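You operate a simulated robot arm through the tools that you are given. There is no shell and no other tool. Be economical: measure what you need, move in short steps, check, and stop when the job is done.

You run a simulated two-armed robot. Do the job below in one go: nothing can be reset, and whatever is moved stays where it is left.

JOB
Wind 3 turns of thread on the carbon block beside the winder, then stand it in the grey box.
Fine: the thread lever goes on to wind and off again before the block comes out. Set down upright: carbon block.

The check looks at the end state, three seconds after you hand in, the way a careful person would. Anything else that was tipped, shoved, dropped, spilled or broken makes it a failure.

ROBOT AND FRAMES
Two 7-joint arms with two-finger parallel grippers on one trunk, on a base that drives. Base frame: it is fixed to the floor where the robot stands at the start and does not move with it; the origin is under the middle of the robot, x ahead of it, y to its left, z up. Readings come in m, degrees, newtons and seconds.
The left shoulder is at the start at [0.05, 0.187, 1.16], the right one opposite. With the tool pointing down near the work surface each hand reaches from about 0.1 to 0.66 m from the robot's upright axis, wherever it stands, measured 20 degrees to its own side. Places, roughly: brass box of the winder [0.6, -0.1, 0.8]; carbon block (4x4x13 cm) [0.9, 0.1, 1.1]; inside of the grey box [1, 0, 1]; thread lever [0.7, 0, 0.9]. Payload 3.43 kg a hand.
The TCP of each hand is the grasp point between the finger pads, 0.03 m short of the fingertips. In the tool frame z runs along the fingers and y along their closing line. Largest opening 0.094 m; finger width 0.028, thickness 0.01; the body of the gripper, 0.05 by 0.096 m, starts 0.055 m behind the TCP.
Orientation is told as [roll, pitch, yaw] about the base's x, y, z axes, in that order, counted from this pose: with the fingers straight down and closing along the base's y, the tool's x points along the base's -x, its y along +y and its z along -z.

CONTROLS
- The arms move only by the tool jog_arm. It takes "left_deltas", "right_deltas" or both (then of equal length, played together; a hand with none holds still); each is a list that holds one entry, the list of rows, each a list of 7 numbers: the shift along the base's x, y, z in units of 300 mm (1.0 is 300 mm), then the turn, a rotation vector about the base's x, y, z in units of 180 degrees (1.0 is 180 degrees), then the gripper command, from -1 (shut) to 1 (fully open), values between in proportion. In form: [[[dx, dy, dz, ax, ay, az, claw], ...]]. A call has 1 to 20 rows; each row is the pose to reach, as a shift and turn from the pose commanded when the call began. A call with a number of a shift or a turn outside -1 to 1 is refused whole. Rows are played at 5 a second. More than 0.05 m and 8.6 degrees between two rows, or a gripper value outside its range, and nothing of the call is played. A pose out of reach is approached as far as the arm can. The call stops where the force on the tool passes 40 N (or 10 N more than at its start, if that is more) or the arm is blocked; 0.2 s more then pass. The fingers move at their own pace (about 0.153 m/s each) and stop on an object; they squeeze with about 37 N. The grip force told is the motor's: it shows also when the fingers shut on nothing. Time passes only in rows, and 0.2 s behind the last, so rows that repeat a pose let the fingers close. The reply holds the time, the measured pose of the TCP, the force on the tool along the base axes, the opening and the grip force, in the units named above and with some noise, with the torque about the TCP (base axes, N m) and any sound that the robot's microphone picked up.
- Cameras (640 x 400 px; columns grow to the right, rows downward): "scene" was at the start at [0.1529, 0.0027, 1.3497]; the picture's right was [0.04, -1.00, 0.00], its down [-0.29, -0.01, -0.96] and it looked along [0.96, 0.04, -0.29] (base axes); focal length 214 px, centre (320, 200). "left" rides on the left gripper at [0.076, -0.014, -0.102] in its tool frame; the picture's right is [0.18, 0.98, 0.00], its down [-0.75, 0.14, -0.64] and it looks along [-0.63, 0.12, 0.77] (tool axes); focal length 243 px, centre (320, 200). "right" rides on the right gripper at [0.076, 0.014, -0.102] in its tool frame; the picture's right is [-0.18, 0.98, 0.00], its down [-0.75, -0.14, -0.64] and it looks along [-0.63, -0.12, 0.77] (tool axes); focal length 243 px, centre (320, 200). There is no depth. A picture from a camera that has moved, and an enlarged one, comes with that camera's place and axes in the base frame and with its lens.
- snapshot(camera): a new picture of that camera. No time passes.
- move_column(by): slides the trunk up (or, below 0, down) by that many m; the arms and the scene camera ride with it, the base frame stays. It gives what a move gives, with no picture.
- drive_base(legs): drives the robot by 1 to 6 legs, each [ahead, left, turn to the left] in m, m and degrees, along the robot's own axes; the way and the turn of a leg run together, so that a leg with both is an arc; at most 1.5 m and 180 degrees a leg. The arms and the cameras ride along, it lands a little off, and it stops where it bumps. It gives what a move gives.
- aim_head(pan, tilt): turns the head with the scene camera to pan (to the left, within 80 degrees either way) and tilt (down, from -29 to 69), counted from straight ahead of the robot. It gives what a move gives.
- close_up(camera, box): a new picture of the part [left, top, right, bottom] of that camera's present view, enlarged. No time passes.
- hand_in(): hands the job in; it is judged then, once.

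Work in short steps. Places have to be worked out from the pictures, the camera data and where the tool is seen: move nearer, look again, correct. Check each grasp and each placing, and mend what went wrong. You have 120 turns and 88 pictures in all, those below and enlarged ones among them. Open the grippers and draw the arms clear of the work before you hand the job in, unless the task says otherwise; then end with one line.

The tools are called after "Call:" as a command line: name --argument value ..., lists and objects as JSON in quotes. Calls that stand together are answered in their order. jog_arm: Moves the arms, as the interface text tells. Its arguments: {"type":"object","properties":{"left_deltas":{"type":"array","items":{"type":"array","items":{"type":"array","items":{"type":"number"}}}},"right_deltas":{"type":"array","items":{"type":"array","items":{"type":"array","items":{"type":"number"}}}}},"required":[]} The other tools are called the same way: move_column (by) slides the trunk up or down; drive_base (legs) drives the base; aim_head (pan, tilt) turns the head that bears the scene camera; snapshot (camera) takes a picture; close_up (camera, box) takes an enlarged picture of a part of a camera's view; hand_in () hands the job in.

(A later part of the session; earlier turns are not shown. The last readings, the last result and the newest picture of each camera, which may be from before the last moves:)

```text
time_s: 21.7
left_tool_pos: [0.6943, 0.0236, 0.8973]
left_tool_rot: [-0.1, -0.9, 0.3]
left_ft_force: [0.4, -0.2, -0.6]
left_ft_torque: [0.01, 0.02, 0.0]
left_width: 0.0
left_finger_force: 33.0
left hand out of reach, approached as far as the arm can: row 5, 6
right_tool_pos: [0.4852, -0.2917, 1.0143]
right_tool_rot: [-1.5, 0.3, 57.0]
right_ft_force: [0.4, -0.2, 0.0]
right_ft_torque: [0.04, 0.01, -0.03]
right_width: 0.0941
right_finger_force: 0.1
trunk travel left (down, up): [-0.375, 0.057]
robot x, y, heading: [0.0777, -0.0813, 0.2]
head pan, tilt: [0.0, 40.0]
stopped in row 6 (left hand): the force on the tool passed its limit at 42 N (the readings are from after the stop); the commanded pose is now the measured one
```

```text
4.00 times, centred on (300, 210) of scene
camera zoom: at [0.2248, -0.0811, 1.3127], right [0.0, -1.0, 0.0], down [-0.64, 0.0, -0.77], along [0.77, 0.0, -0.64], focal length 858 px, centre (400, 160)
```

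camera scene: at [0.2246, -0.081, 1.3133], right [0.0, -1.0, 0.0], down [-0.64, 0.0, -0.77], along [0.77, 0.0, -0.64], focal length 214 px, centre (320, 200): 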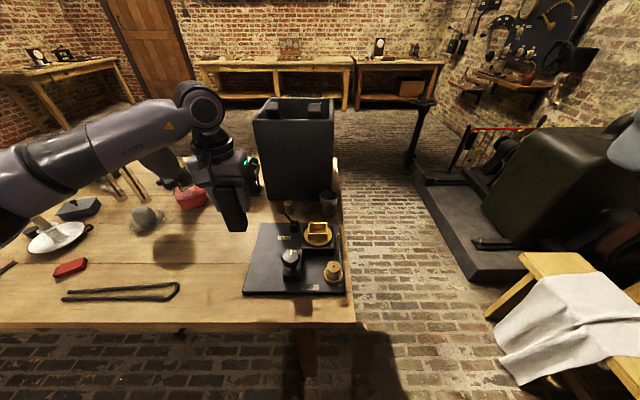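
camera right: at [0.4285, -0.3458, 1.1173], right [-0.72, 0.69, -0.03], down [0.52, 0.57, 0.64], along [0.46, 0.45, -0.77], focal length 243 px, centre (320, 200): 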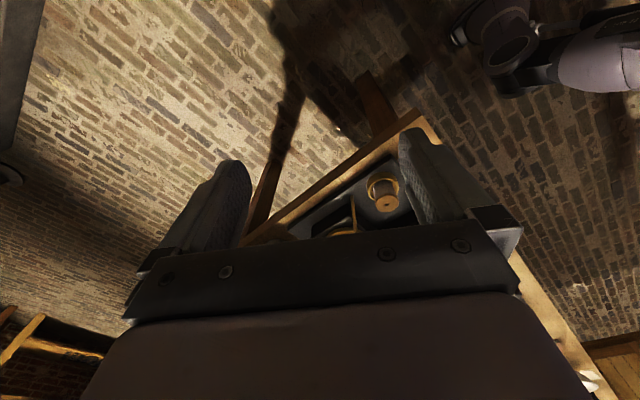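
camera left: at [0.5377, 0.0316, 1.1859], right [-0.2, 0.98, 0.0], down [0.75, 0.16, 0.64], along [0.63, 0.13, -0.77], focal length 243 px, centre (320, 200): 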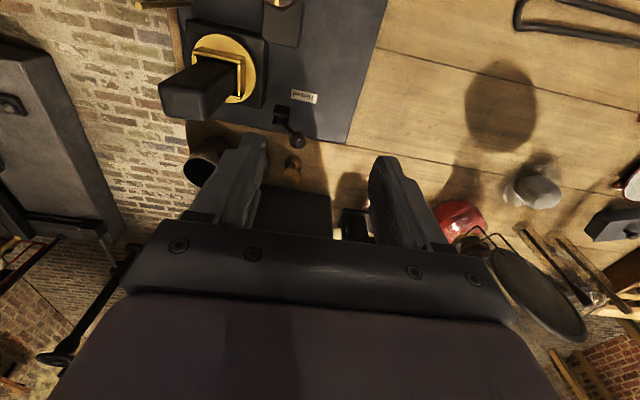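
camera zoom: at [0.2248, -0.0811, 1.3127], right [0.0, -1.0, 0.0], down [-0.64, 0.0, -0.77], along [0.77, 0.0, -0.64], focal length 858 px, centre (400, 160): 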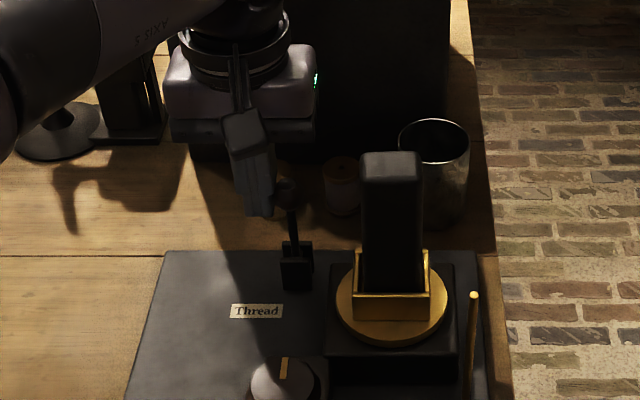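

The lever has swung to about vertical; the push ended at 42 N with the arm at its reach limit. I back the hand off and look whether the lever stays, then bring the base closer.

Call:
jog_arm --left_deltas '[[[0, 0.08, 0, 0, 0, 0, -1], [0, 0.12, 0.12, 0, 0, 0, -1], [-0.05, 0.12, 0.25, 0, 0, 0, -1]]]'

Call:
drive_base --legs '[[0.06, 0, 0]]'

Call:
snapshot --camera "scene"

Call:
close_up --camera "scene" --box '[250, 160, 370, 300]'

```text
time_s: 22.5
left_tool_pos: [0.6796, 0.0606, 0.9737]
left_tool_rot: [-0.1, -0.9, 0.2]
left_ft_force: [0.1, 0.2, 0.3]
left_ft_torque: [-0.01, 0.02, -0.01]
left_width: 0.0
left_finger_force: 32.5
right_tool_pos: [0.4849, -0.291, 1.015]
right_tool_rot: [-1.6, 0.2, 57.0]
right_ft_force: [0.0, -0.2, 0.3]
right_ft_torque: [0.01, 0.03, -0.01]
right_width: 0.094
right_finger_force: 0.1
trunk travel left (down, up): [-0.375, 0.057]
robot x, y, heading: [0.0829, -0.0804, 0.2]
head pan, tilt: [0.0, 40.0]
```

```text
time_s: 23.7
left_tool_pos: [0.7408, 0.0583, 0.9731]
left_tool_rot: [-0.1, -1.0, 0.1]
left_ft_force: [-0.1, -0.2, -0.9]
left_ft_torque: [-0.01, 0.0, 0.0]
left_width: 0.0001
left_finger_force: 32.9
right_tool_pos: [0.5453, -0.2931, 1.0156]
right_tool_rot: [-1.6, 0.3, 56.9]
right_ft_force: [0.2, 0.1, -0.6]
right_ft_torque: [0.0, 0.0, 0.0]
right_width: 0.094
right_finger_force: 0.0
trunk travel left (down, up): [-0.375, 0.057]
robot x, y, heading: [0.143, -0.0814, -0.1]
head pan, tilt: [0.0, 40.0]
stopped in leg 1: the robot was blocked; the commanded pose is now the measured one
```

```text
49 pictures are left
camera scene: at [0.2854, -0.082, 1.3135], right [0.0, -1.0, 0.0], down [-0.64, 0.0, -0.77], along [0.77, 0.0, -0.64], focal length 214 px, centre (320, 200)
```

scene: 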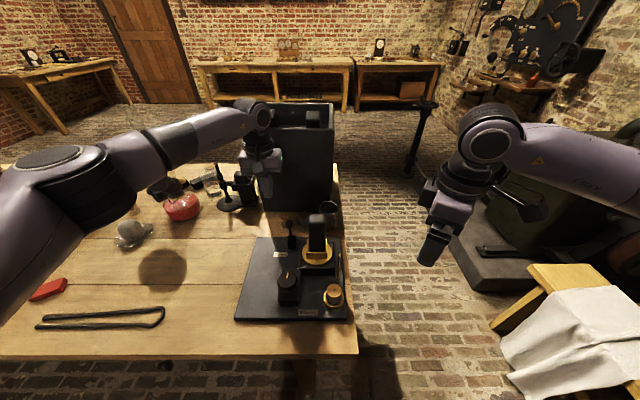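

```text
2.86 times, centred on (310, 230) of scene
camera zoom: at [0.2854, -0.082, 1.3135], right [0.0, -1.0, 0.0], down [-0.64, 0.0, -0.77], along [0.77, 0.0, -0.64], focal length 613 px, centre (349, 114)
```

zoom: 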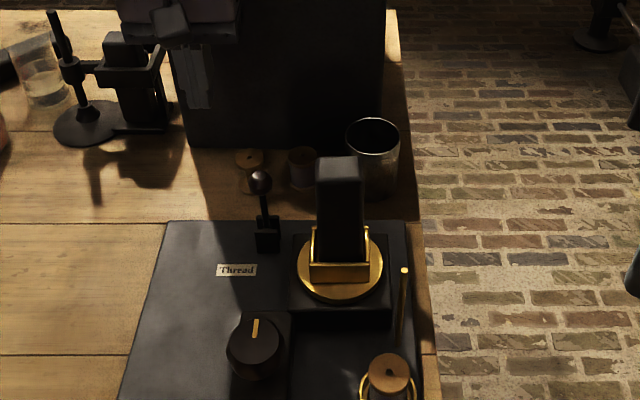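

The base just reached the table and stopped; nothing looks displaced. The lever stays where it was left (about upright), so I push it on toward −y, now well in reach.

Call:
jog_arm --left_deltas '[[[-0.15, 0, -0.05, 0, 0.005, 0, -1], [-0.15, 0, -0.18, 0, 0.005, 0, -1], [-0.15, -0.02, -0.26, 0, 0.005, 0, -1], [-0.15, -0.07, -0.26, 0, 0.005, 0, -1], [-0.15, -0.11, -0.26, 0, 0.005, 0, -1], [-0.15, -0.14, -0.26, 0, 0.005, 0, -1], [-0.15, -0.17, -0.26, 0, 0.005, 0, -1], [-0.15, -0.2, -0.26, 0, 0.005, 0, -1], [-0.15, -0.22, -0.26, 0, 0.005, 0, -1]]]'

Call:
close_up --camera "scene" --box '[250, 180, 350, 280]'

```text
time_s: 25.7
left_tool_pos: [0.6944, -0.003, 0.8941]
left_tool_rot: [0.3, 0.0, 0.5]
left_ft_force: [-6.4, 17.2, 4.2]
left_ft_torque: [0.21, 0.04, -0.19]
left_width: 0.0
left_finger_force: 33.1
right_tool_pos: [0.5458, -0.2922, 1.0151]
right_tool_rot: [-1.6, 0.3, 56.9]
right_ft_force: [1.2, 0.9, 0.3]
right_ft_torque: [-0.07, 0.08, -0.03]
right_width: 0.094
right_finger_force: 0.1
trunk travel left (down, up): [-0.375, 0.057]
robot x, y, heading: [0.1413, -0.0814, -0.0]
head pan, tilt: [0.0, 40.0]
```

```text
4.00 times, centred on (300, 230) of scene
camera zoom: at [0.2849, -0.0806, 1.3135], right [0.0, -1.0, 0.0], down [-0.64, 0.0, -0.77], along [0.77, 0.0, -0.64], focal length 858 px, centre (400, 80)
```

zoom: 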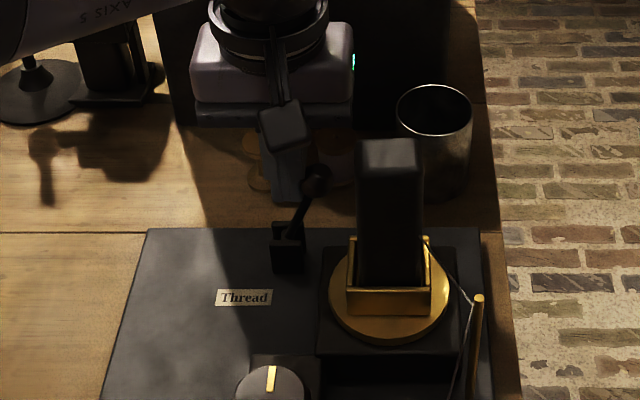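

A thread now runs from the bobbin past the guide rod to the block, so the lever is on, leaning to −y. I withdraw the left hand and hover it over the knob.

Call:
jog_arm --left_deltas '[[[0, 0.06, 0.02, 0, 0, 0, -1], [0, 0.1, 0.15, 0, 0, 0, -1], [0, 0.1, 0.3, 0, 0, 0, -1], [-0.12, 0.1, 0.36, 0, 0, 0, 0], [-0.27, 0.06, 0.36, 0, 0, 0, 0.2], [-0.4, 0.03, 0.33, 0, 0, 0, 0.4], [-0.45, 0.01, 0.25, 0, 0, 0, 0.4]]]'

Call:
close_up --camera "left" --box '[200, 20, 440, 220]'

Call:
close_up --camera "scene" --box '[250, 190, 370, 320]'

```text
time_s: 27.3
left_tool_pos: [0.5589, -0.0071, 0.9721]
left_tool_rot: [-0.1, 0.0, 0.0]
left_ft_force: [-0.1, -0.3, -0.5]
left_ft_torque: [0.02, 0.02, 0.04]
left_width: 0.0657
left_finger_force: 0.1
right_tool_pos: [0.5452, -0.2933, 1.0163]
right_tool_rot: [-1.6, 0.3, 56.8]
right_ft_force: [-0.2, 0.6, -0.4]
right_ft_torque: [0.01, -0.02, 0.02]
right_width: 0.0941
right_finger_force: 0.0
trunk travel left (down, up): [-0.375, 0.057]
robot x, y, heading: [0.1404, -0.0802, -0.3]
head pan, tilt: [0.0, 40.0]
```

```text
2.00 times, centred on (320, 120) of left
camera zoom: at [0.4835, -0.0204, 1.0749], right [-0.19, 0.98, 0.0], down [0.75, 0.14, 0.64], along [0.63, 0.12, -0.77], focal length 485 px, centre (320, 360)
```

zoom: 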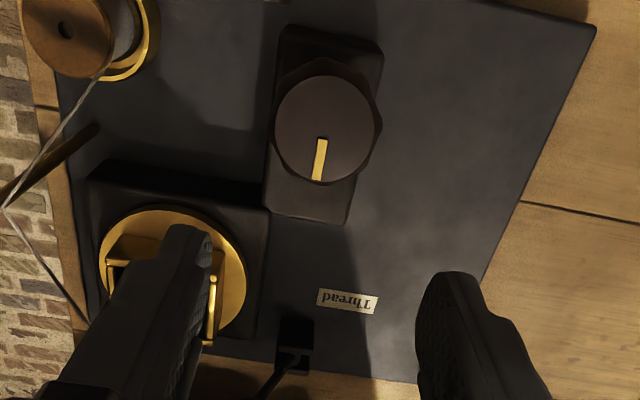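

```text
3.08 times, centred on (310, 255) of scene
camera zoom: at [0.2856, -0.0823, 1.3134], right [0.0, -1.0, 0.0], down [-0.64, 0.0, -0.77], along [0.77, 0.0, -0.64], focal length 660 px, centre (351, 31)
```

zoom: 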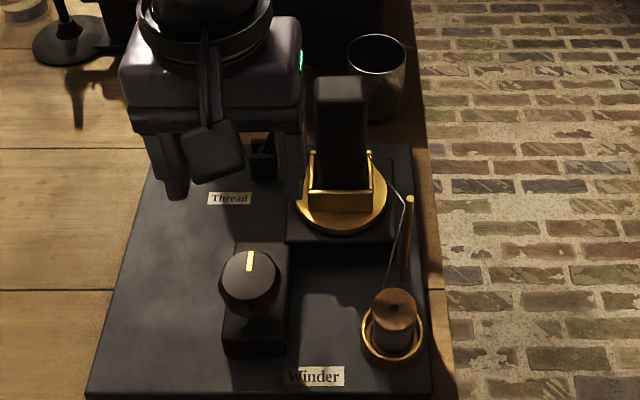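

Both views put the knob's top at about [0.530,-0.0105,0.884], radius ~20 mm. I centre the hand there, yaw +80° while still high, then check before descending.

Call:
jog_arm --left_deltas '[[[-0.05, -0.006, 0, 0, 0, 0.044, 0.4], [-0.096, -0.011, 0, 0, 0, 0.089, 0.4], [-0.096, -0.011, 0, 0, 0, 0.133, 0.4], [-0.096, -0.011, 0, 0, 0, 0.178, 0.4], [-0.096, -0.011, 0, 0, 0, 0.222, 0.4], [-0.096, -0.011, 0, 0, 0, 0.267, 0.4], [-0.096, -0.011, 0, 0, 0, 0.311, 0.4], [-0.096, -0.011, -0.04, 0, 0, 0.355, 0.4], [-0.096, -0.011, -0.08, 0, 0, 0.4, 0.4], [-0.096, -0.011, -0.13, 0, 0, 0.444, 0.4]]]' --right_deltas '[[[0, -0.05, 0, 0, 0, 0, 1], [0, -0.1, 0, 0, 0, 0, 1], [0, -0.15, 0, 0, 0, 0, 1], [0, -0.2, 0, 0, 0, 0, 1], [0, -0.25, 0, 0, 0, 0, 1], [0, -0.3, 0, 0, 0, 0, 1], [0, -0.35, 0, 0, 0, 0, 1], [0, -0.4, 0, 0, 0, 0, 1], [0, -0.4, 0, 0, 0, 0, 1], [0, -0.4, 0, 0, 0, 0, 1]]]'

Call:
close_up --camera "scene" --box '[250, 190, 370, 320]'

Call:
close_up --camera "left" --box '[200, 60, 440, 260]'

```text
time_s: 29.5
left_tool_pos: [0.5305, -0.0089, 0.9317]
left_tool_rot: [0.0, 0.0, 80.1]
left_ft_force: [0.0, 0.3, 0.3]
left_ft_torque: [0.01, 0.01, -0.02]
left_width: 0.0657
left_finger_force: 0.0
right_tool_pos: [0.5146, -0.3246, 1.0007]
right_tool_rot: [-1.6, 0.3, 56.6]
right_ft_force: [-1.1, -0.5, 0.5]
right_ft_torque: [-0.01, -0.03, 0.01]
right_width: 0.0938
right_finger_force: 0.0
right hand out of reach, approached as far as the arm can: row 1, 2, 3, 4, 5, 6, 7, 8, 9, 10
trunk travel left (down, up): [-0.375, 0.057]
robot x, y, heading: [0.1409, -0.0786, -0.3]
head pan, tilt: [0.0, 40.0]
```

```text
3.08 times, centred on (310, 255) of scene
camera zoom: at [0.2855, -0.0825, 1.3134], right [0.0, -1.0, 0.0], down [-0.64, 0.0, -0.77], along [0.77, 0.0, -0.64], focal length 660 px, centre (351, 31)
```

zoom: 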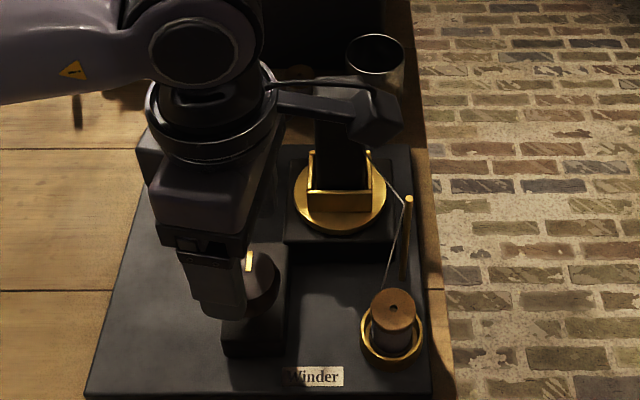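

```text
2.00 times, centred on (320, 160) of left
camera zoom: at [0.5324, -0.0869, 1.0344], right [-1.0, -0.01, 0.0], down [-0.01, 0.77, 0.64], along [-0.01, 0.64, -0.77], focal length 485 px, centre (320, 280)
```

zoom: 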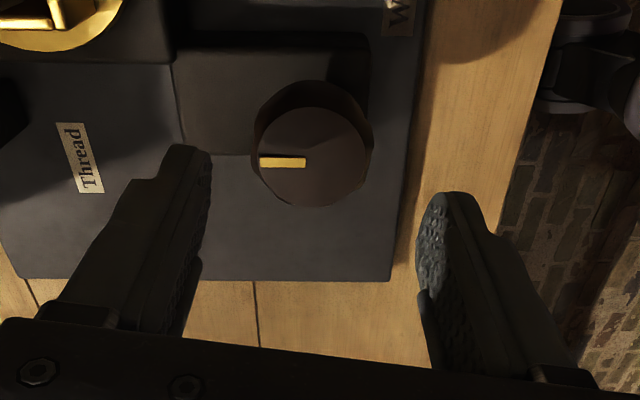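

The knob is centred under the hand to within ~4 mm ([0.534,-0.0105,0.877]). I correct, descend to TCP z 0.868, close on it.

Call:
jog_arm --left_deltas '[[[0.012, -0.006, -0.07, 0, 0, 0, 0.4], [0.012, -0.006, -0.14, 0, 0, 0, 0.4], [0.012, -0.006, -0.212, 0, 0, 0, 0.4], [0.012, -0.006, -0.212, 0, 0, 0, -1], [0.012, -0.006, -0.212, 0, 0, 0, -1], [0.012, -0.006, -0.212, 0, 0, 0, -1]]]'

Call:
close_up --camera "scene" --box '[250, 190, 370, 320]'

```text
time_s: 30.9
left_tool_pos: [0.534, -0.0115, 0.8667]
left_tool_rot: [0.0, -0.1, 79.8]
left_ft_force: [-3.8, 2.1, 2.3]
left_ft_torque: [0.26, 0.45, -0.02]
left_width: 0.0444
left_finger_force: 45.2
right_tool_pos: [0.5135, -0.3265, 0.9997]
right_tool_rot: [-1.7, 0.3, 56.7]
right_ft_force: [-0.5, -0.6, 0.2]
right_ft_torque: [0.02, -0.05, 0.03]
right_width: 0.0938
right_finger_force: 0.1
trunk travel left (down, up): [-0.375, 0.057]
robot x, y, heading: [0.1422, -0.0805, -0.3]
head pan, tilt: [0.0, 40.0]
```

```text
3.08 times, centred on (310, 255) of scene
camera zoom: at [0.2849, -0.0824, 1.3135], right [0.0, -1.0, 0.0], down [-0.64, 0.0, -0.77], along [0.77, 0.0, -0.64], focal length 660 px, centre (351, 31)
```

zoom: 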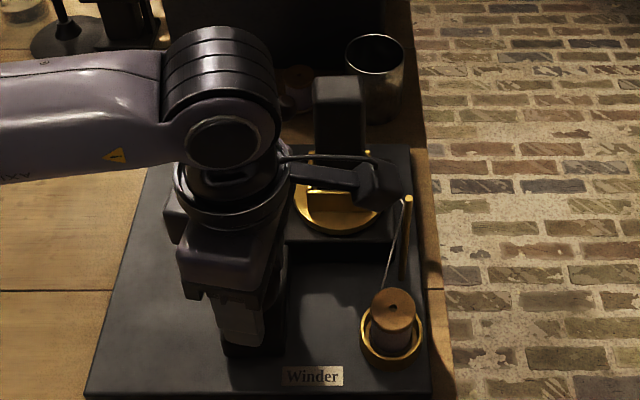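

Grip on the knob is good. I turn clockwise 40° as a test and look at the mark and turntable.

Call:
jog_arm --left_deltas '[[[0, 0, 0, 0, 0, -0.044, -1], [0, 0, 0, 0, 0, -0.089, -1], [0, 0, 0, 0, 0, -0.133, -1], [0, 0, 0, 0, 0, -0.178, -1], [0, 0, 0, 0, 0, -0.222, -1], [0, 0, 0, 0, 0, -0.222, -1]]]'

Call:
close_up --camera "scene" --box '[250, 190, 370, 320]'

```text
time_s: 32.3
left_tool_pos: [0.5333, -0.0114, 0.867]
left_tool_rot: [0.2, 0.2, 39.8]
left_ft_force: [-25.8, 10.1, -10.2]
left_ft_torque: [-0.39, -0.6, 0.11]
left_width: 0.0447
left_finger_force: 45.4
right_tool_pos: [0.513, -0.3263, 1.0006]
right_tool_rot: [-1.7, 0.4, 56.6]
right_ft_force: [-0.4, 0.9, -0.7]
right_ft_torque: [-0.03, 0.03, 0.01]
right_width: 0.0941
right_finger_force: 0.1
trunk travel left (down, up): [-0.375, 0.057]
robot x, y, heading: [0.1441, -0.0828, -0.2]
head pan, tilt: [0.0, 40.0]
```

```text
3.08 times, centred on (310, 255) of scene
camera zoom: at [0.2836, -0.0818, 1.3135], right [-0.01, -1.0, 0.0], down [-0.64, 0.0, -0.77], along [0.77, 0.0, -0.64], focal length 660 px, centre (351, 31)
```

zoom: 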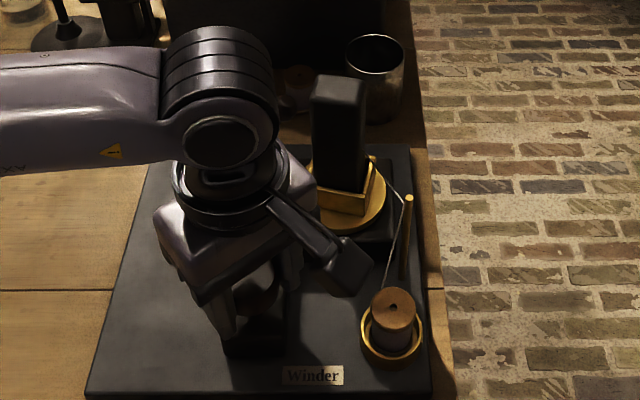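

The turntable follows the knob about 1:1. There is a 26 N side load from slight off-centring, so I shift 2.5 mm to −x while continuing another 120°.

Call:
jog_arm --left_deltas '[[[-0.008, 0.003, 0, 0, 0, -0.044, -1], [-0.008, 0.003, 0, 0, 0, -0.089, -1], [-0.008, 0.003, 0, 0, 0, -0.133, -1], [-0.008, 0.003, 0, 0, 0, -0.178, -1], [-0.008, 0.003, 0, 0, 0, -0.222, -1], [-0.008, 0.003, 0, 0, 0, -0.267, -1], [-0.008, 0.003, 0, 0, 0, -0.311, -1], [-0.008, 0.003, 0, 0, 0, -0.356, -1], [-0.008, 0.003, 0, 0, 0, -0.4, -1], [-0.008, 0.003, 0, 0, 0, -0.444, -1], [-0.008, 0.003, 0, 0, 0, -0.489, -1], [-0.008, 0.003, 0, 0, 0, -0.533, -1], [-0.008, 0.003, 0, 0, 0, -0.578, -1], [-0.008, 0.003, 0, 0, 0, -0.622, -1], [-0.008, 0.003, 0, 0, 0, -0.667, -1], [-0.008, 0.003, 0, 0, 0, -0.667, -1]]]'

Call:
close_up --camera "scene" --box '[250, 190, 370, 320]'

```text
time_s: 35.7
left_tool_pos: [0.5332, -0.0085, 0.8666]
left_tool_rot: [0.1, 0.4, -74.7]
left_ft_force: [4.9, 17.1, -1.7]
left_ft_torque: [1.16, 0.02, -0.02]
left_width: 0.0438
left_finger_force: 45.2
left hand out of reach, approached as far as the arm can: row 15, 16
right_tool_pos: [0.5139, -0.3249, 1.0]
right_tool_rot: [-1.6, 0.4, 56.5]
right_ft_force: [-0.5, 0.0, 0.4]
right_ft_torque: [0.0, 0.01, -0.03]
right_width: 0.0938
right_finger_force: 0.0
trunk travel left (down, up): [-0.375, 0.057]
robot x, y, heading: [0.1425, -0.0803, -0.2]
head pan, tilt: [0.0, 40.0]
```

```text
3.08 times, centred on (310, 255) of scene
camera zoom: at [0.2859, -0.0811, 1.3134], right [-0.01, -1.0, 0.0], down [-0.64, 0.0, -0.77], along [0.77, -0.01, -0.64], focal length 660 px, centre (351, 31)
```

zoom: 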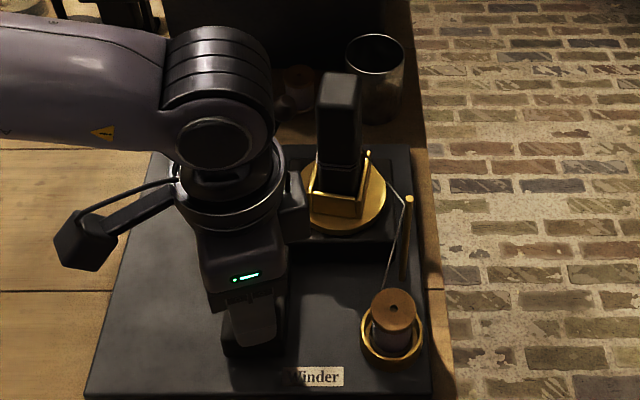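

About 155° done; the wrist limit is near −75°. I open, swing back 153° and re-grip, shifting 2 mm to +y to cut the side load.

Call:
jog_arm --left_deltas '[[[0, 0.003, 0, 0, 0, 0, 0.4], [0, 0.006, 0, 0, 0, 0, 0.4], [0, 0.006, 0, 0, 0, 0.047, 0.4], [0, 0.006, 0, 0, 0, 0.094, 0.4], [0, 0.006, 0, 0, 0, 0.141, 0.4], [0, 0.006, 0, 0, 0, 0.188, 0.4], [0, 0.006, 0, 0, 0, 0.235, 0.4], [0, 0.006, 0, 0, 0, 0.282, 0.4], [0, 0.006, 0, 0, 0, 0.329, 0.4], [0, 0.006, 0, 0, 0, 0.376, 0.4], [0, 0.006, 0, 0, 0, 0.423, 0.4], [0, 0.006, 0, 0, 0, 0.47, 0.4], [0, 0.006, 0, 0, 0, 0.517, 0.4], [0, 0.006, 0, 0, 0, 0.564, 0.4], [0, 0.006, 0, 0, 0, 0.611, 0.4], [0, 0.006, 0, 0, 0, 0.658, 0.4], [0, 0.006, 0, 0, 0, 0.705, 0.4], [0, 0.006, 0, 0, 0, 0.752, 0.4], [0, 0.006, 0, 0, 0, 0.799, 0.4], [0, 0.006, 0, 0, 0, 0.846, 0.4]]]'

Call:
close_up --camera "left" --box '[200, 100, 440, 260]'

```text
time_s: 39.9
left_tool_pos: [0.5337, -0.0091, 0.8678]
left_tool_rot: [-0.2, 0.0, 77.7]
left_ft_force: [-0.1, 0.6, 0.2]
left_ft_torque: [0.02, 0.02, 0.0]
left_width: 0.0657
left_finger_force: 0.1
right_tool_pos: [0.5132, -0.3264, 0.9999]
right_tool_rot: [-1.6, 0.2, 56.5]
right_ft_force: [0.2, -0.4, 0.5]
right_ft_torque: [0.04, 0.01, -0.01]
right_width: 0.0941
right_finger_force: 0.1
trunk travel left (down, up): [-0.375, 0.057]
robot x, y, heading: [0.1415, -0.0791, -0.3]
head pan, tilt: [0.0, 40.0]
```

```text
2.50 times, centred on (320, 180) of left
camera zoom: at [0.5318, -0.087, 0.9704], right [-1.0, 0.03, 0.0], down [0.02, 0.77, 0.64], along [0.02, 0.64, -0.77], focal length 606 px, centre (320, 250)
```

zoom: 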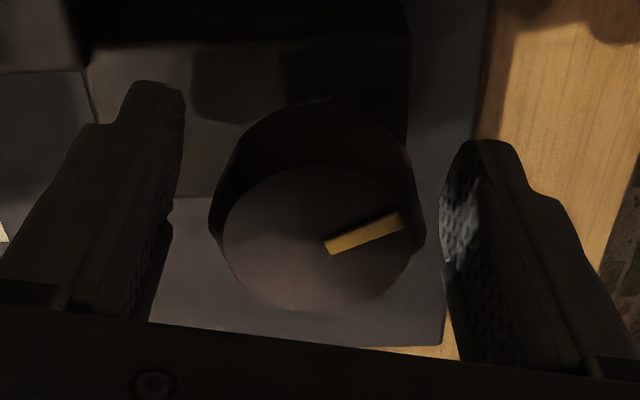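

The mark now sits 154° clockwise of its start, matching the hand's turn, and the hand is centred. I close and turn another 152°.

Call:
jog_arm --left_deltas '[[[0, 0.002, 0, 0, 0, 0, -1], [0, 0.002, 0, 0, 0, 0, -1], [0, 0.002, 0, 0, 0, -0.0468, -1], [0, 0.002, 0, 0, 0, -0.0936, -1], [0, 0.002, 0, 0, 0, -0.1404, -1], [0, 0.002, 0, 0, 0, -0.1872, -1], [0, 0.002, 0, 0, 0, -0.234, -1], [0, 0.002, 0, 0, 0, -0.2808, -1], [0, 0.002, 0, 0, 0, -0.3276, -1], [0, 0.002, 0, 0, 0, -0.3744, -1], [0, 0.002, 0, 0, 0, -0.4212, -1], [0, 0.002, 0, 0, 0, -0.468, -1], [0, 0.002, 0, 0, 0, -0.5148, -1], [0, 0.002, 0, 0, 0, -0.5616, -1], [0, 0.002, 0, 0, 0, -0.6084, -1], [0, 0.002, 0, 0, 0, -0.6552, -1], [0, 0.002, 0, 0, 0, -0.702, -1], [0, 0.002, 0, 0, 0, -0.7488, -1], [0, 0.002, 0, 0, 0, -0.7956, -1], [0, 0.002, 0, 0, 0, -0.8424, -1]]]'

Call:
close_up --camera "scene" --box '[280, 190, 350, 280]'

```text
time_s: 44.1
left_tool_pos: [0.5339, -0.0093, 0.8668]
left_tool_rot: [-0.1, 0.0, -74.3]
left_ft_force: [7.9, 0.8, -3.7]
left_ft_torque: [0.64, 0.18, -0.04]
left_width: 0.0435
left_finger_force: 45.4
right_tool_pos: [0.5143, -0.3273, 0.9995]
right_tool_rot: [-1.6, 0.2, 56.4]
right_ft_force: [-1.1, -0.7, 0.1]
right_ft_torque: [0.03, -0.03, 0.02]
right_width: 0.0938
right_finger_force: 0.1
trunk travel left (down, up): [-0.375, 0.057]
robot x, y, heading: [0.1453, -0.0815, -0.3]
head pan, tilt: [0.0, 40.0]
```

```text
4.44 times, centred on (315, 235) of scene
camera zoom: at [0.2865, -0.0827, 1.3132], right [-0.01, -1.0, 0.0], down [-0.64, 0.0, -0.77], along [0.77, -0.01, -0.64], focal length 953 px, centre (342, 44)
```

zoom: 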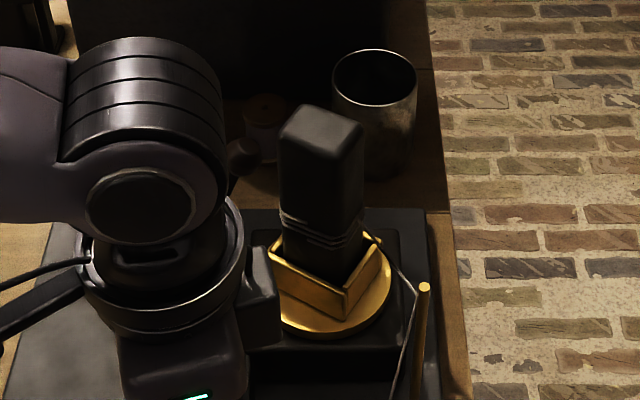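

Thread is appearing on the block after 306°. I enlarge it to see how wraps relate to turns.

Call:
close_up --camera "scene" --box '[303, 205, 333, 260]'

Call:
jog_arm --left_deltas '[[[0, 0, 0, 0, 0, 0, 0.4], [0, 0, 0, 0, 0, 0, 0.4], [0, 0, 0, 0, 0, 0.047, 0.4], [0, 0, 0, 0, 0, 0.094, 0.4], [0, 0, 0, 0, 0, 0.141, 0.4], [0, 0, 0, 0, 0, 0.188, 0.4], [0, 0, 0, 0, 0, 0.235, 0.4], [0, 0, 0, 0, 0, 0.282, 0.4], [0, 0, 0, 0, 0, 0.329, 0.4], [0, 0, 0, 0, 0, 0.376, 0.4], [0, 0, 0, 0, 0, 0.423, 0.4], [0, 0, 0, 0, 0, 0.47, 0.4], [0, 0, 0, 0, 0, 0.517, 0.4], [0, 0, 0, 0, 0, 0.564, 0.4], [0, 0, 0, 0, 0, 0.611, 0.4], [0, 0, 0, 0, 0, 0.658, 0.4], [0, 0, 0, 0, 0, 0.705, 0.4], [0, 0, 0, 0, 0, 0.752, 0.4], [0, 0, 0, 0, 0, 0.799, 0.4], [0, 0, 0, 0, 0, 0.846, 0.4]]]'

```text
7.27 times, centred on (318, 232) of scene
camera zoom: at [0.2865, -0.0827, 1.3132], right [-0.01, -1.0, 0.0], down [-0.64, 0.0, -0.77], along [0.77, -0.01, -0.64], focal length 1560 px, centre (334, -36)
```

zoom: 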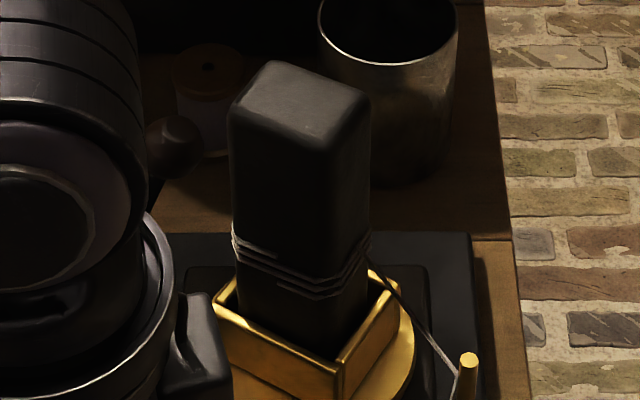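

```text
time_s: 48.3
left_tool_pos: [0.533, -0.0091, 0.8675]
left_tool_rot: [-0.1, 0.0, 78.3]
left_ft_force: [0.6, -0.9, -0.1]
left_ft_torque: [-0.03, 0.06, -0.04]
left_width: 0.0663
left_finger_force: 0.1
right_tool_pos: [0.5136, -0.3261, 1.0001]
right_tool_rot: [-1.6, 0.3, 56.5]
right_ft_force: [-0.5, -0.4, 0.6]
right_ft_torque: [-0.02, -0.03, -0.01]
right_width: 0.0938
right_finger_force: 0.1
trunk travel left (down, up): [-0.375, 0.057]
robot x, y, heading: [0.1386, -0.0812, -0.3]
head pan, tilt: [0.0, 40.0]
```

There seem to be several strands already, so the gearing may not be 1:1. I look carefully before turning any further.

Call:
close_up --camera "scene" --box '[303, 222, 333, 247]'

Call:
close_up --camera "left" --box '[0, 0, 240, 200]'

```text
16.00 times, centred on (318, 234) of scene
camera zoom: at [0.2856, -0.0829, 1.3134], right [-0.01, -1.0, 0.0], down [-0.64, 0.0, -0.77], along [0.77, -0.01, -0.64], focal length 3432 px, centre (352, -352)
```

zoom: 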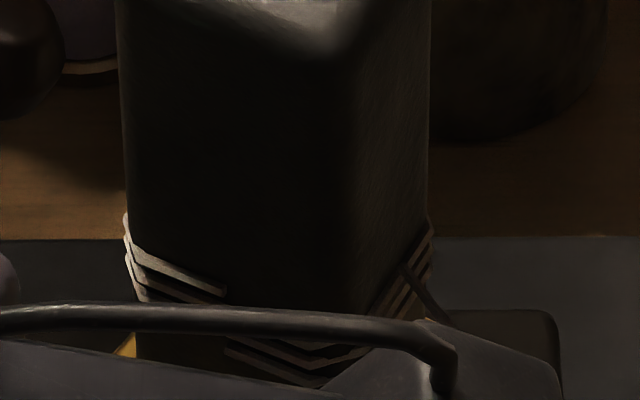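

```text
2.00 times, centred on (120, 100) of left
camera zoom: at [0.5323, -0.0864, 0.9709], right [-1.0, 0.02, 0.0], down [0.01, 0.77, 0.64], along [0.01, 0.64, -0.77], focal length 485 px, centre (720, 400)
```

zoom: 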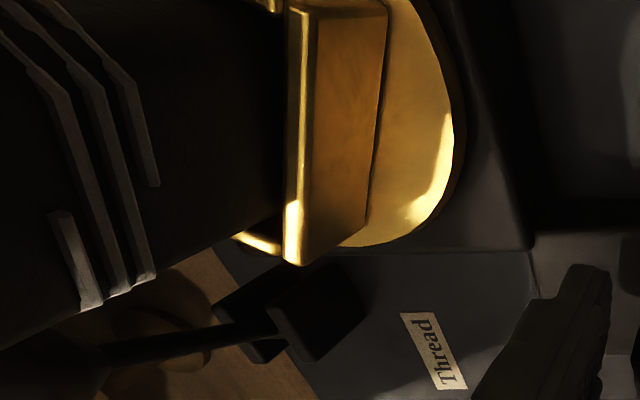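

On the block I count about three strands, and the box's rim now lies ~35° clockwise, which does not fit a simple 1:1 gearing. I go to the yaw where the box is visible, grip, and make a small 8° test turn.

Call:
jog_arm --left_deltas '[[[0, 0, 0, 0, 0, -0.0445, 0.4], [0, 0, 0, 0, 0, -0.089, 0.4], [0, 0, 0, 0, 0, -0.1335, 0.4], [0, 0, 0, 0, 0, -0.178, 0.4], [0, 0, 0, 0, 0, -0.2225, 0.4], [0, 0, 0, 0, 0, -0.267, 0.4], [0, 0, 0, 0, 0, -0.3115, 0.4], [0, 0, 0, 0, 0, -0.356, 0.4], [0, 0, 0, 0, 0, -0.4005, 0.4], [0, 0, 0, 0, 0, -0.445, 0.4], [0, 0, 0, 0, 0, -0.4895, 0.4], [0, 0, 0, 0, 0, -0.534, 0.4], [0, 0, 0, 0, 0, -0.5785, 0.4], [0, 0, 0, 0, 0, -0.623, 0.4], [0, 0, 0, 0, 0, -0.6675, 0.4], [0, 0, 0, 0, 0, -0.712, 0.4], [0, 0, 0, 0, 0, -0.7565, 0.4], [0, 0, 0, 0, 0, -0.79, 0.4], [0, 0, 0, 0, 0, -0.79, -1], [0, 0, 0, 0, 0, -0.79, -1]]]'

Call:
close_up --camera "scene" --box '[298, 205, 338, 260]'

Call:
jog_arm --left_deltas '[[[0, 0, 0, 0, 0, 0, -1], [0, 0, 0, 0, 0, -0.022, -1], [0, 0, 0, 0, 0, -0.0445, -1], [0, 0, 0, 0, 0, -0.0445, -1]]]'

Call:
close_up --camera "scene" --box '[298, 205, 338, 260]'

```text
time_s: 52.5
left_tool_pos: [0.5334, -0.0089, 0.8674]
left_tool_rot: [0.0, 0.0, -64.1]
left_ft_force: [1.5, 3.7, -1.3]
left_ft_torque: [-0.51, -0.74, 0.05]
left_width: 0.0429
left_finger_force: 45.3
right_tool_pos: [0.5144, -0.3268, 0.9988]
right_tool_rot: [-1.6, 0.4, 56.3]
right_ft_force: [0.1, 0.0, 0.3]
right_ft_torque: [-0.03, 0.02, 0.0]
right_width: 0.0939
right_finger_force: 0.0
trunk travel left (down, up): [-0.375, 0.057]
robot x, y, heading: [0.1408, -0.0834, -0.3]
head pan, tilt: [0.0, 40.0]
```

```text
7.27 times, centred on (318, 232) of scene
camera zoom: at [0.2859, -0.0828, 1.3133], right [-0.01, -1.0, 0.0], down [-0.64, 0.0, -0.77], along [0.77, -0.01, -0.64], focal length 1560 px, centre (334, -36)
```

zoom: 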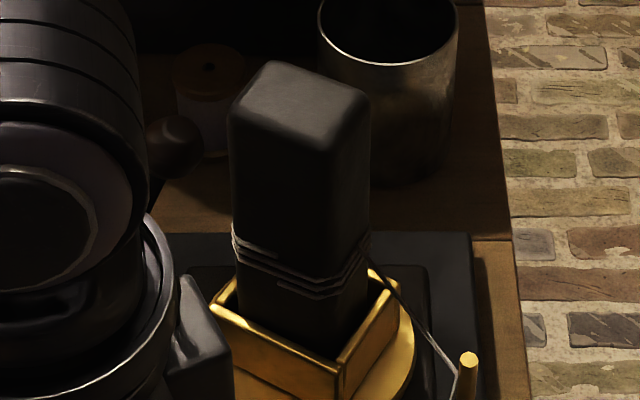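

```text
time_s: 53.5
left_tool_pos: [0.5338, -0.0087, 0.867]
left_tool_rot: [0.1, 0.1, -72.1]
left_ft_force: [8.6, 1.0, 0.0]
left_ft_torque: [0.39, -0.37, -0.04]
left_width: 0.0428
left_finger_force: 44.9
right_tool_pos: [0.5135, -0.3279, 0.9988]
right_tool_rot: [-1.6, 0.3, 56.4]
right_ft_force: [0.1, -0.9, 0.1]
right_ft_torque: [0.04, -0.02, -0.02]
right_width: 0.0941
right_finger_force: 0.1
trunk travel left (down, up): [-0.375, 0.057]
robot x, y, heading: [0.1407, -0.0806, -0.2]
head pan, tilt: [0.0, 40.0]
```

```text
7.27 times, centred on (318, 232) of scene
camera zoom: at [0.2861, -0.0827, 1.3133], right [-0.01, -1.0, 0.0], down [-0.64, 0.0, -0.77], along [0.77, -0.01, -0.64], focal length 1560 px, centre (334, -36)
```

zoom: 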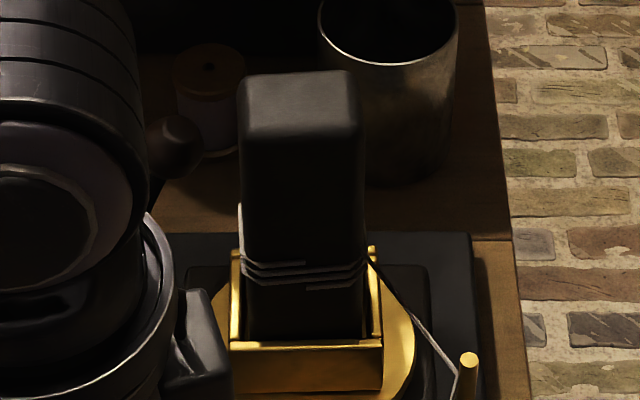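

The 8° test turned the box about 33° the opposite way, so the gearing is 4:1 reversed: 314° of knob is about 3.49 turns, and three loops show. I've overshot by about half a turn, so I unwind gently, checking first after 20° of knob.

Call:
jog_arm --left_deltas '[[[0, 0, 0, 0, 0, 0.037, -1], [0, 0, 0, 0, 0, 0.074, -1], [0, 0, 0, 0, 0, 0.111, -1], [0, 0, 0, 0, 0, 0.111, -1]]]'

Call:
close_up --camera "scene" --box '[298, 205, 338, 260]'

```text
time_s: 54.5
left_tool_pos: [0.5342, -0.0093, 0.8682]
left_tool_rot: [0.1, 0.1, -51.8]
left_ft_force: [13.5, 1.9, 4.1]
left_ft_torque: [0.59, 0.63, -0.04]
left_width: 0.0433
left_finger_force: 44.9
right_tool_pos: [0.5151, -0.3267, 0.9981]
right_tool_rot: [-1.6, 0.3, 56.3]
right_ft_force: [-0.4, -0.1, 1.0]
right_ft_torque: [0.03, -0.03, 0.0]
right_width: 0.0938
right_finger_force: 0.1
trunk travel left (down, up): [-0.375, 0.057]
robot x, y, heading: [0.1404, -0.0785, -0.4]
head pan, tilt: [0.0, 40.0]
```

```text
7.27 times, centred on (318, 232) of scene
camera zoom: at [0.2864, -0.0827, 1.3133], right [-0.01, -1.0, 0.0], down [-0.64, 0.0, -0.77], along [0.77, -0.01, -0.64], focal length 1560 px, centre (334, -36)
```

zoom: 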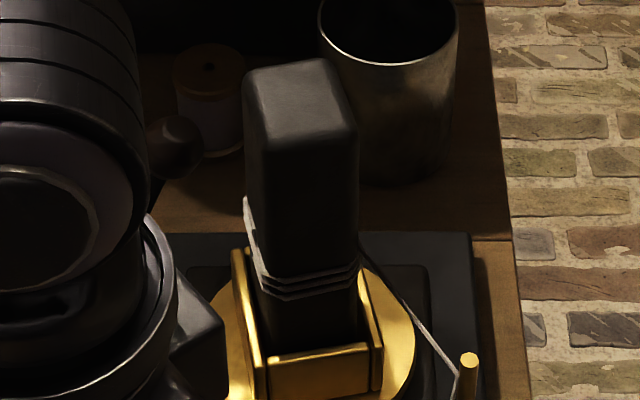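

Still three loops and the box turned back ~80°, as the 4:1 gearing predicts. I unwind another 20° to reach about 3.05 turns.

Call:
jog_arm --left_deltas '[[[0, 0, 0, 0, 0, 0.037, -1], [0, 0, 0, 0, 0, 0.074, -1], [0, 0, 0, 0, 0, 0.111, -1], [0, 0, 0, 0, 0, 0.111, -1]]]'

Call:
close_up --camera "scene" --box '[298, 205, 338, 260]'

```text
time_s: 55.5
left_tool_pos: [0.5345, -0.0088, 0.8678]
left_tool_rot: [-0.1, -0.1, -31.9]
left_ft_force: [8.1, 7.9, 4.5]
left_ft_torque: [-0.42, -0.6, 0.04]
left_width: 0.043
left_finger_force: 45.1
right_tool_pos: [0.5144, -0.3263, 0.9982]
right_tool_rot: [-1.7, 0.3, 56.4]
right_ft_force: [0.8, 0.6, -0.4]
right_ft_torque: [-0.03, 0.02, 0.0]
right_width: 0.0939
right_finger_force: 0.0
trunk travel left (down, up): [-0.375, 0.057]
robot x, y, heading: [0.1402, -0.082, -0.3]
head pan, tilt: [0.0, 40.0]
```

```text
7.27 times, centred on (318, 232) of scene
camera zoom: at [0.2862, -0.0827, 1.3133], right [-0.01, -1.0, 0.0], down [-0.64, 0.0, -0.77], along [0.77, -0.01, -0.64], focal length 1560 px, centre (334, -36)
```

zoom: 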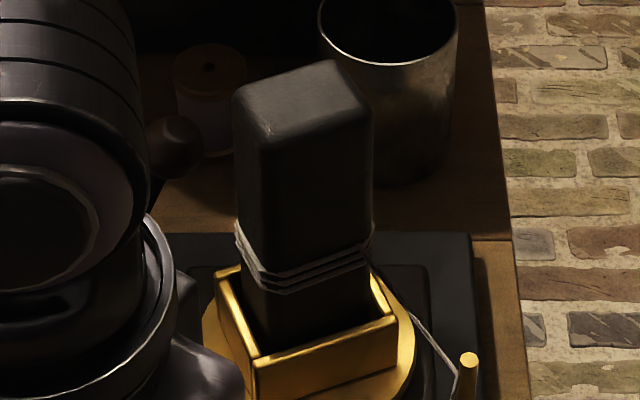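

The box sits ~20° off alignment, i.e. about 3.05 turns, with three complete loops. I release the knob, rise, square the hand, and look at the lever.

Call:
jog_arm --left_deltas '[[[0, 0, 0, 0, 0, 0, 0.4], [0, 0, 0, 0, 0, 0, 0.4], [0, 0, 0.14, 0, 0, 0, 0.4], [0, 0, 0.3, 0, 0, 0, 0.4], [0, 0, 0.45, 0, 0, 0.04, 0.4], [0, 0.05, 0.6, 0, 0, 0.085, 0.6], [0.1, 0.15, 0.6, 0, 0, 0.13, 0.8], [0.22, 0.24, 0.6, 0, 0, 0.177, 1], [0.36, 0.24, 0.6, 0, 0, 0.177, 1]]]'

Call:
close_up --camera "left" --box '[160, 40, 400, 220]'

Call:
close_up --camera "scene" --box '[260, 190, 360, 300]'

```text
time_s: 57.5
left_tool_pos: [0.6414, 0.0628, 1.0477]
left_tool_rot: [0.0, 0.1, -0.2]
left_ft_force: [0.5, -0.6, 1.0]
left_ft_torque: [-0.01, 0.0, 0.0]
left_width: 0.0936
left_finger_force: 0.0
right_tool_pos: [0.514, -0.3266, 1.0001]
right_tool_rot: [-1.6, 0.2, 56.5]
right_ft_force: [-0.6, 0.3, 0.0]
right_ft_torque: [0.0, 0.05, 0.0]
right_width: 0.0938
right_finger_force: 0.1
trunk travel left (down, up): [-0.375, 0.057]
robot x, y, heading: [0.1398, -0.0771, -0.5]
head pan, tilt: [0.0, 40.0]
```

```text
2.22 times, centred on (280, 130) of left
camera zoom: at [0.566, 0.0482, 1.1518], right [-0.18, 0.98, 0.0], down [0.75, 0.14, 0.64], along [0.63, 0.12, -0.77], focal length 539 px, centre (409, 356)
```

zoom: 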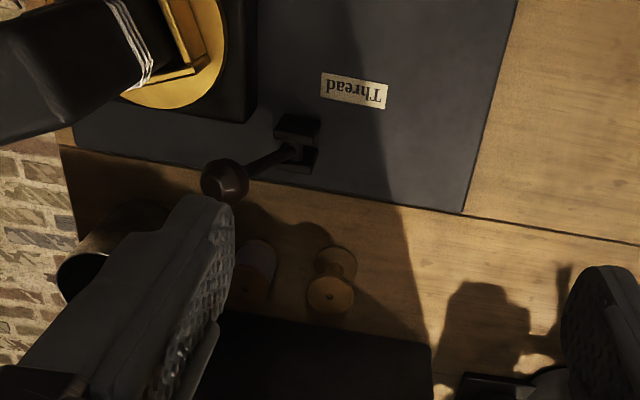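

```text
3.64 times, centred on (310, 245) of scene
camera zoom: at [0.2859, -0.0834, 1.3133], right [-0.01, -1.0, 0.0], down [-0.64, 0.0, -0.77], along [0.77, -0.01, -0.64], focal length 780 px, centre (356, 36)
```

zoom: 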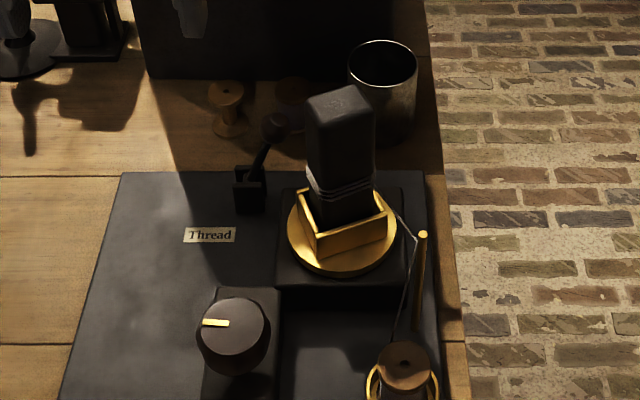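

Knob mark points at 270°, consistent with 3 turns. The lever ball is at about [0.688,-0.022,0.888]. I straddle it with the open hand and drag it back to +y with the right finger.

Call:
jog_arm --left_deltas '[[[0.1, -0.09, 0, 0, 0, 0, 1], [0.189, -0.183, 0, 0, 0, 0, 1], [0.189, -0.183, -0.15, 0, 0, 0, 1], [0.189, -0.183, -0.3, 0, 0, 0, 1], [0.189, -0.183, -0.42, 0, 0, 0, 1], [0.189, -0.183, -0.509, 0, 0, 0, 1]]]'

Call:
close_up --camera "left" --box '[160, 60, 460, 260]'

```text
time_s: 58.9
left_tool_pos: [0.6973, 0.0081, 0.8961]
left_tool_rot: [-0.1, -0.1, -0.2]
left_ft_force: [-0.4, 0.4, -0.5]
left_ft_torque: [-0.05, -0.03, 0.0]
left_width: 0.0938
left_finger_force: 0.0
right_tool_pos: [0.5147, -0.3272, 0.9996]
right_tool_rot: [-1.6, 0.2, 56.5]
right_ft_force: [0.4, -0.7, -0.6]
right_ft_torque: [-0.04, -0.02, 0.02]
right_width: 0.0942
right_finger_force: 0.1
trunk travel left (down, up): [-0.375, 0.057]
robot x, y, heading: [0.1393, -0.0805, -0.1]
head pan, tilt: [0.0, 40.0]
```

```text
2.00 times, centred on (310, 160) of left
camera zoom: at [0.6221, -0.0075, 0.9988], right [-0.18, 0.98, 0.0], down [0.75, 0.14, 0.64], along [0.63, 0.11, -0.77], focal length 485 px, centre (340, 280)
```

zoom: 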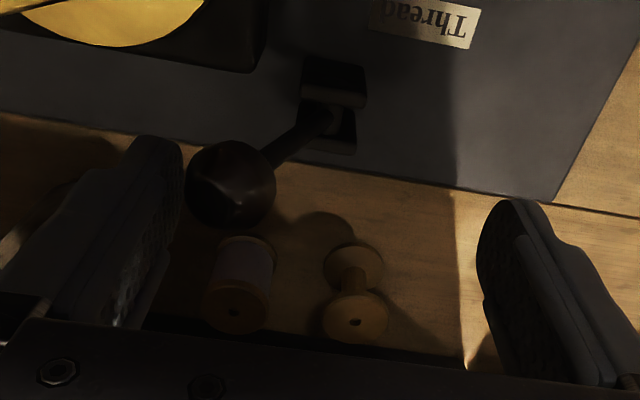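

The ball is between the fingers. I drag toward +y slowly to the far stop.

Call:
jog_arm --left_deltas '[[[0, 0.04, 0, 0, 0, 0, 1], [0, 0.07, 0, 0, 0, 0, 1], [0, 0.1, 0, 0, 0, 0, 1], [0, 0.13, 0, 0, 0, 0, 1], [0, 0.16, 0, 0, 0, 0, 1], [0, 0.18, 0, 0, 0, 0, 1], [0, 0.2, 0, 0, 0, 0, 1], [0, 0.215, 0, 0, 0, 0, 1], [0, 0.23, 0, 0, 0, 0, 1]]]'

Call:
close_up --camera "scene" --box '[260, 190, 360, 300]'

```text
time_s: 60.9
left_tool_pos: [0.6988, 0.0693, 0.8956]
left_tool_rot: [-0.7, -0.1, -0.6]
left_ft_force: [6.4, -30.4, -2.1]
left_ft_torque: [-0.55, -0.01, 0.54]
left_width: 0.0942
left_finger_force: 0.1
right_tool_pos: [0.5144, -0.3291, 0.9984]
right_tool_rot: [-1.5, 0.2, 56.3]
right_ft_force: [-0.2, 0.9, 0.1]
right_ft_torque: [0.0, -0.02, 0.01]
right_width: 0.094
right_finger_force: 0.1
trunk travel left (down, up): [-0.375, 0.057]
robot x, y, heading: [0.1413, -0.0788, -0.3]
head pan, tilt: [0.0, 40.0]
```

```text
3.64 times, centred on (310, 245) of scene
camera zoom: at [0.2863, -0.0859, 1.3132], right [-0.01, -1.0, 0.0], down [-0.64, 0.01, -0.77], along [0.77, 0.0, -0.64], focal length 780 px, centre (356, 36)
```

zoom: 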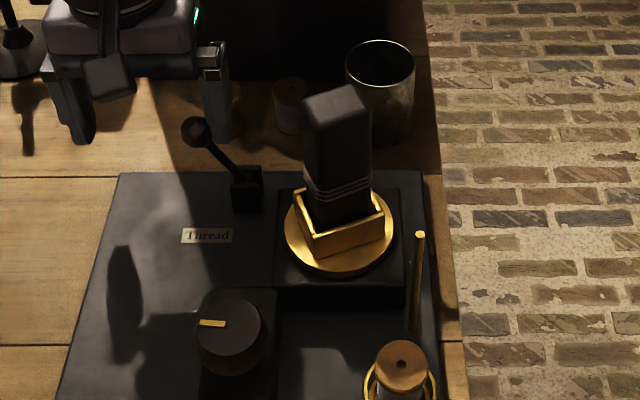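

The lever is off, the free thread is gone, and three loops remain on the block. I lift the hand over the block at yaw 20° to match it; I will grip high, above the loops.

Call:
jog_arm --left_deltas '[[[0, -0.04, 0, 0, 0, 0, 1], [0, -0.04, 0.15, 0, 0, 0, 1], [0, -0.04, 0.3, 0, 0, 0, 1], [0, -0.04, 0.45, 0, 0, 0.02, 1], [0, -0.08, 0.58, 0, 0, 0.04, 1], [-0.06, -0.2, 0.58, 0, 0, 0.06, 1], [-0.12, -0.32, 0.58, 0, 0, 0.08, 1], [-0.18, -0.42, 0.58, 0, 0, 0.1, 1], [-0.223, -0.478, 0.58, 0, 0, 0.113, 1]]]'

Call:
close_up --camera "left" --box '[220, 60, 420, 220]'

Call:
close_up --camera "scene" --box '[270, 170, 360, 270]'

```text
time_s: 62.9
left_tool_pos: [0.6325, -0.0669, 1.0697]
left_tool_rot: [-0.1, 0.0, 20.2]
left_ft_force: [-0.2, -0.2, -0.3]
left_ft_torque: [0.05, 0.01, 0.04]
left_width: 0.094
left_finger_force: 0.0
right_tool_pos: [0.5138, -0.3274, 0.9995]
right_tool_rot: [-1.6, 0.3, 56.4]
right_ft_force: [-0.8, -0.6, 0.2]
right_ft_torque: [-0.01, -0.01, 0.02]
right_width: 0.0939
right_finger_force: 0.1
trunk travel left (down, up): [-0.375, 0.057]
robot x, y, heading: [0.142, -0.0813, -0.6]
head pan, tilt: [0.0, 40.0]
```

```text
2.50 times, centred on (320, 140) of left
camera zoom: at [0.565, -0.1067, 1.1725], right [-0.51, 0.86, 0.0], down [0.66, 0.39, 0.64], along [0.55, 0.33, -0.77], focal length 606 px, centre (320, 350)
```

zoom: 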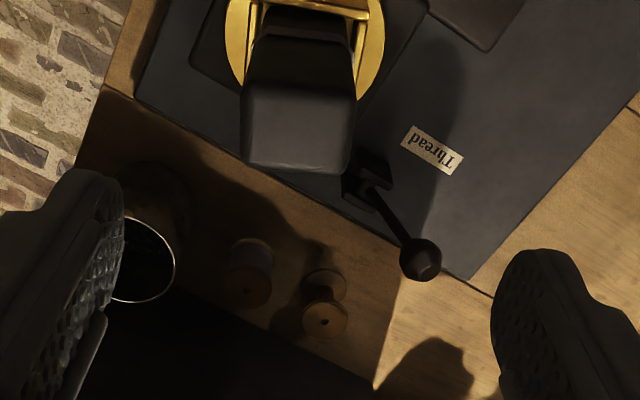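

```text
4.00 times, centred on (315, 220) of scene
camera zoom: at [0.2855, -0.0831, 1.3134], right [-0.01, -1.0, 0.0], down [-0.64, 0.0, -0.77], along [0.77, -0.01, -0.64], focal length 858 px, centre (340, 120)
```

zoom: 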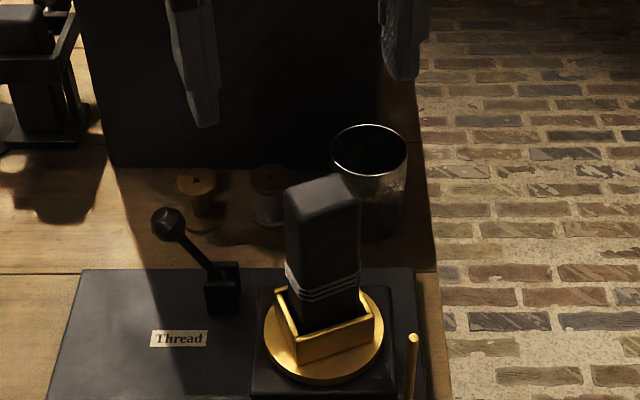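

The hand is square to the block but 8 mm too far to +y. I correct, lower to TCP z 0.947 (above the loops) and grip.

Call:
jog_arm --left_deltas '[[[-0.005, -0.028, 0, 0, 0, 0, 0.7], [-0.005, -0.028, -0.14, 0, 0, 0, 0.7], [-0.005, -0.028, -0.28, 0, 0, 0, 0.7], [-0.005, -0.028, -0.409, 0, 0, 0, 0.7]]]'

Call:
close_up --camera "scene" --box '[280, 180, 350, 260]'

```text
time_s: 63.9
left_tool_pos: [0.6288, -0.0747, 0.9443]
left_tool_rot: [0.0, -0.1, 20.1]
left_ft_force: [0.1, -0.4, 0.3]
left_ft_torque: [0.04, 0.02, -0.01]
left_width: 0.0801
left_finger_force: 0.1
right_tool_pos: [0.5135, -0.3271, 1.0009]
right_tool_rot: [-1.6, 0.3, 56.3]
right_ft_force: [0.3, -0.7, 1.2]
right_ft_torque: [0.03, -0.03, -0.03]
right_width: 0.0942
right_finger_force: 0.0
trunk travel left (down, up): [-0.375, 0.057]
robot x, y, heading: [0.1408, -0.0847, -0.5]
head pan, tilt: [0.0, 40.0]
```

```text
5.00 times, centred on (315, 220) of scene
camera zoom: at [0.2857, -0.0829, 1.3134], right [-0.01, -1.0, 0.0], down [-0.64, 0.0, -0.77], along [0.77, -0.01, -0.64], focal length 1072 px, centre (345, 100)
```

zoom: 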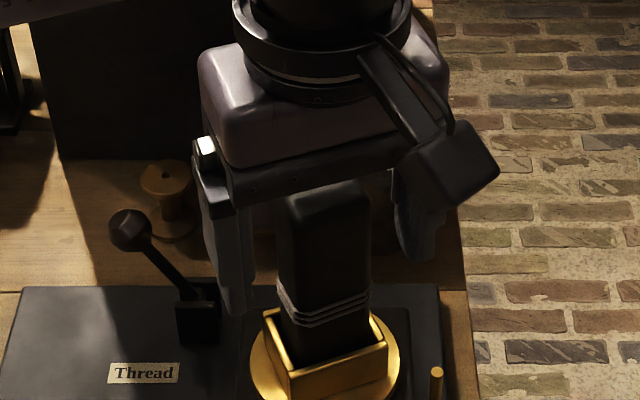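

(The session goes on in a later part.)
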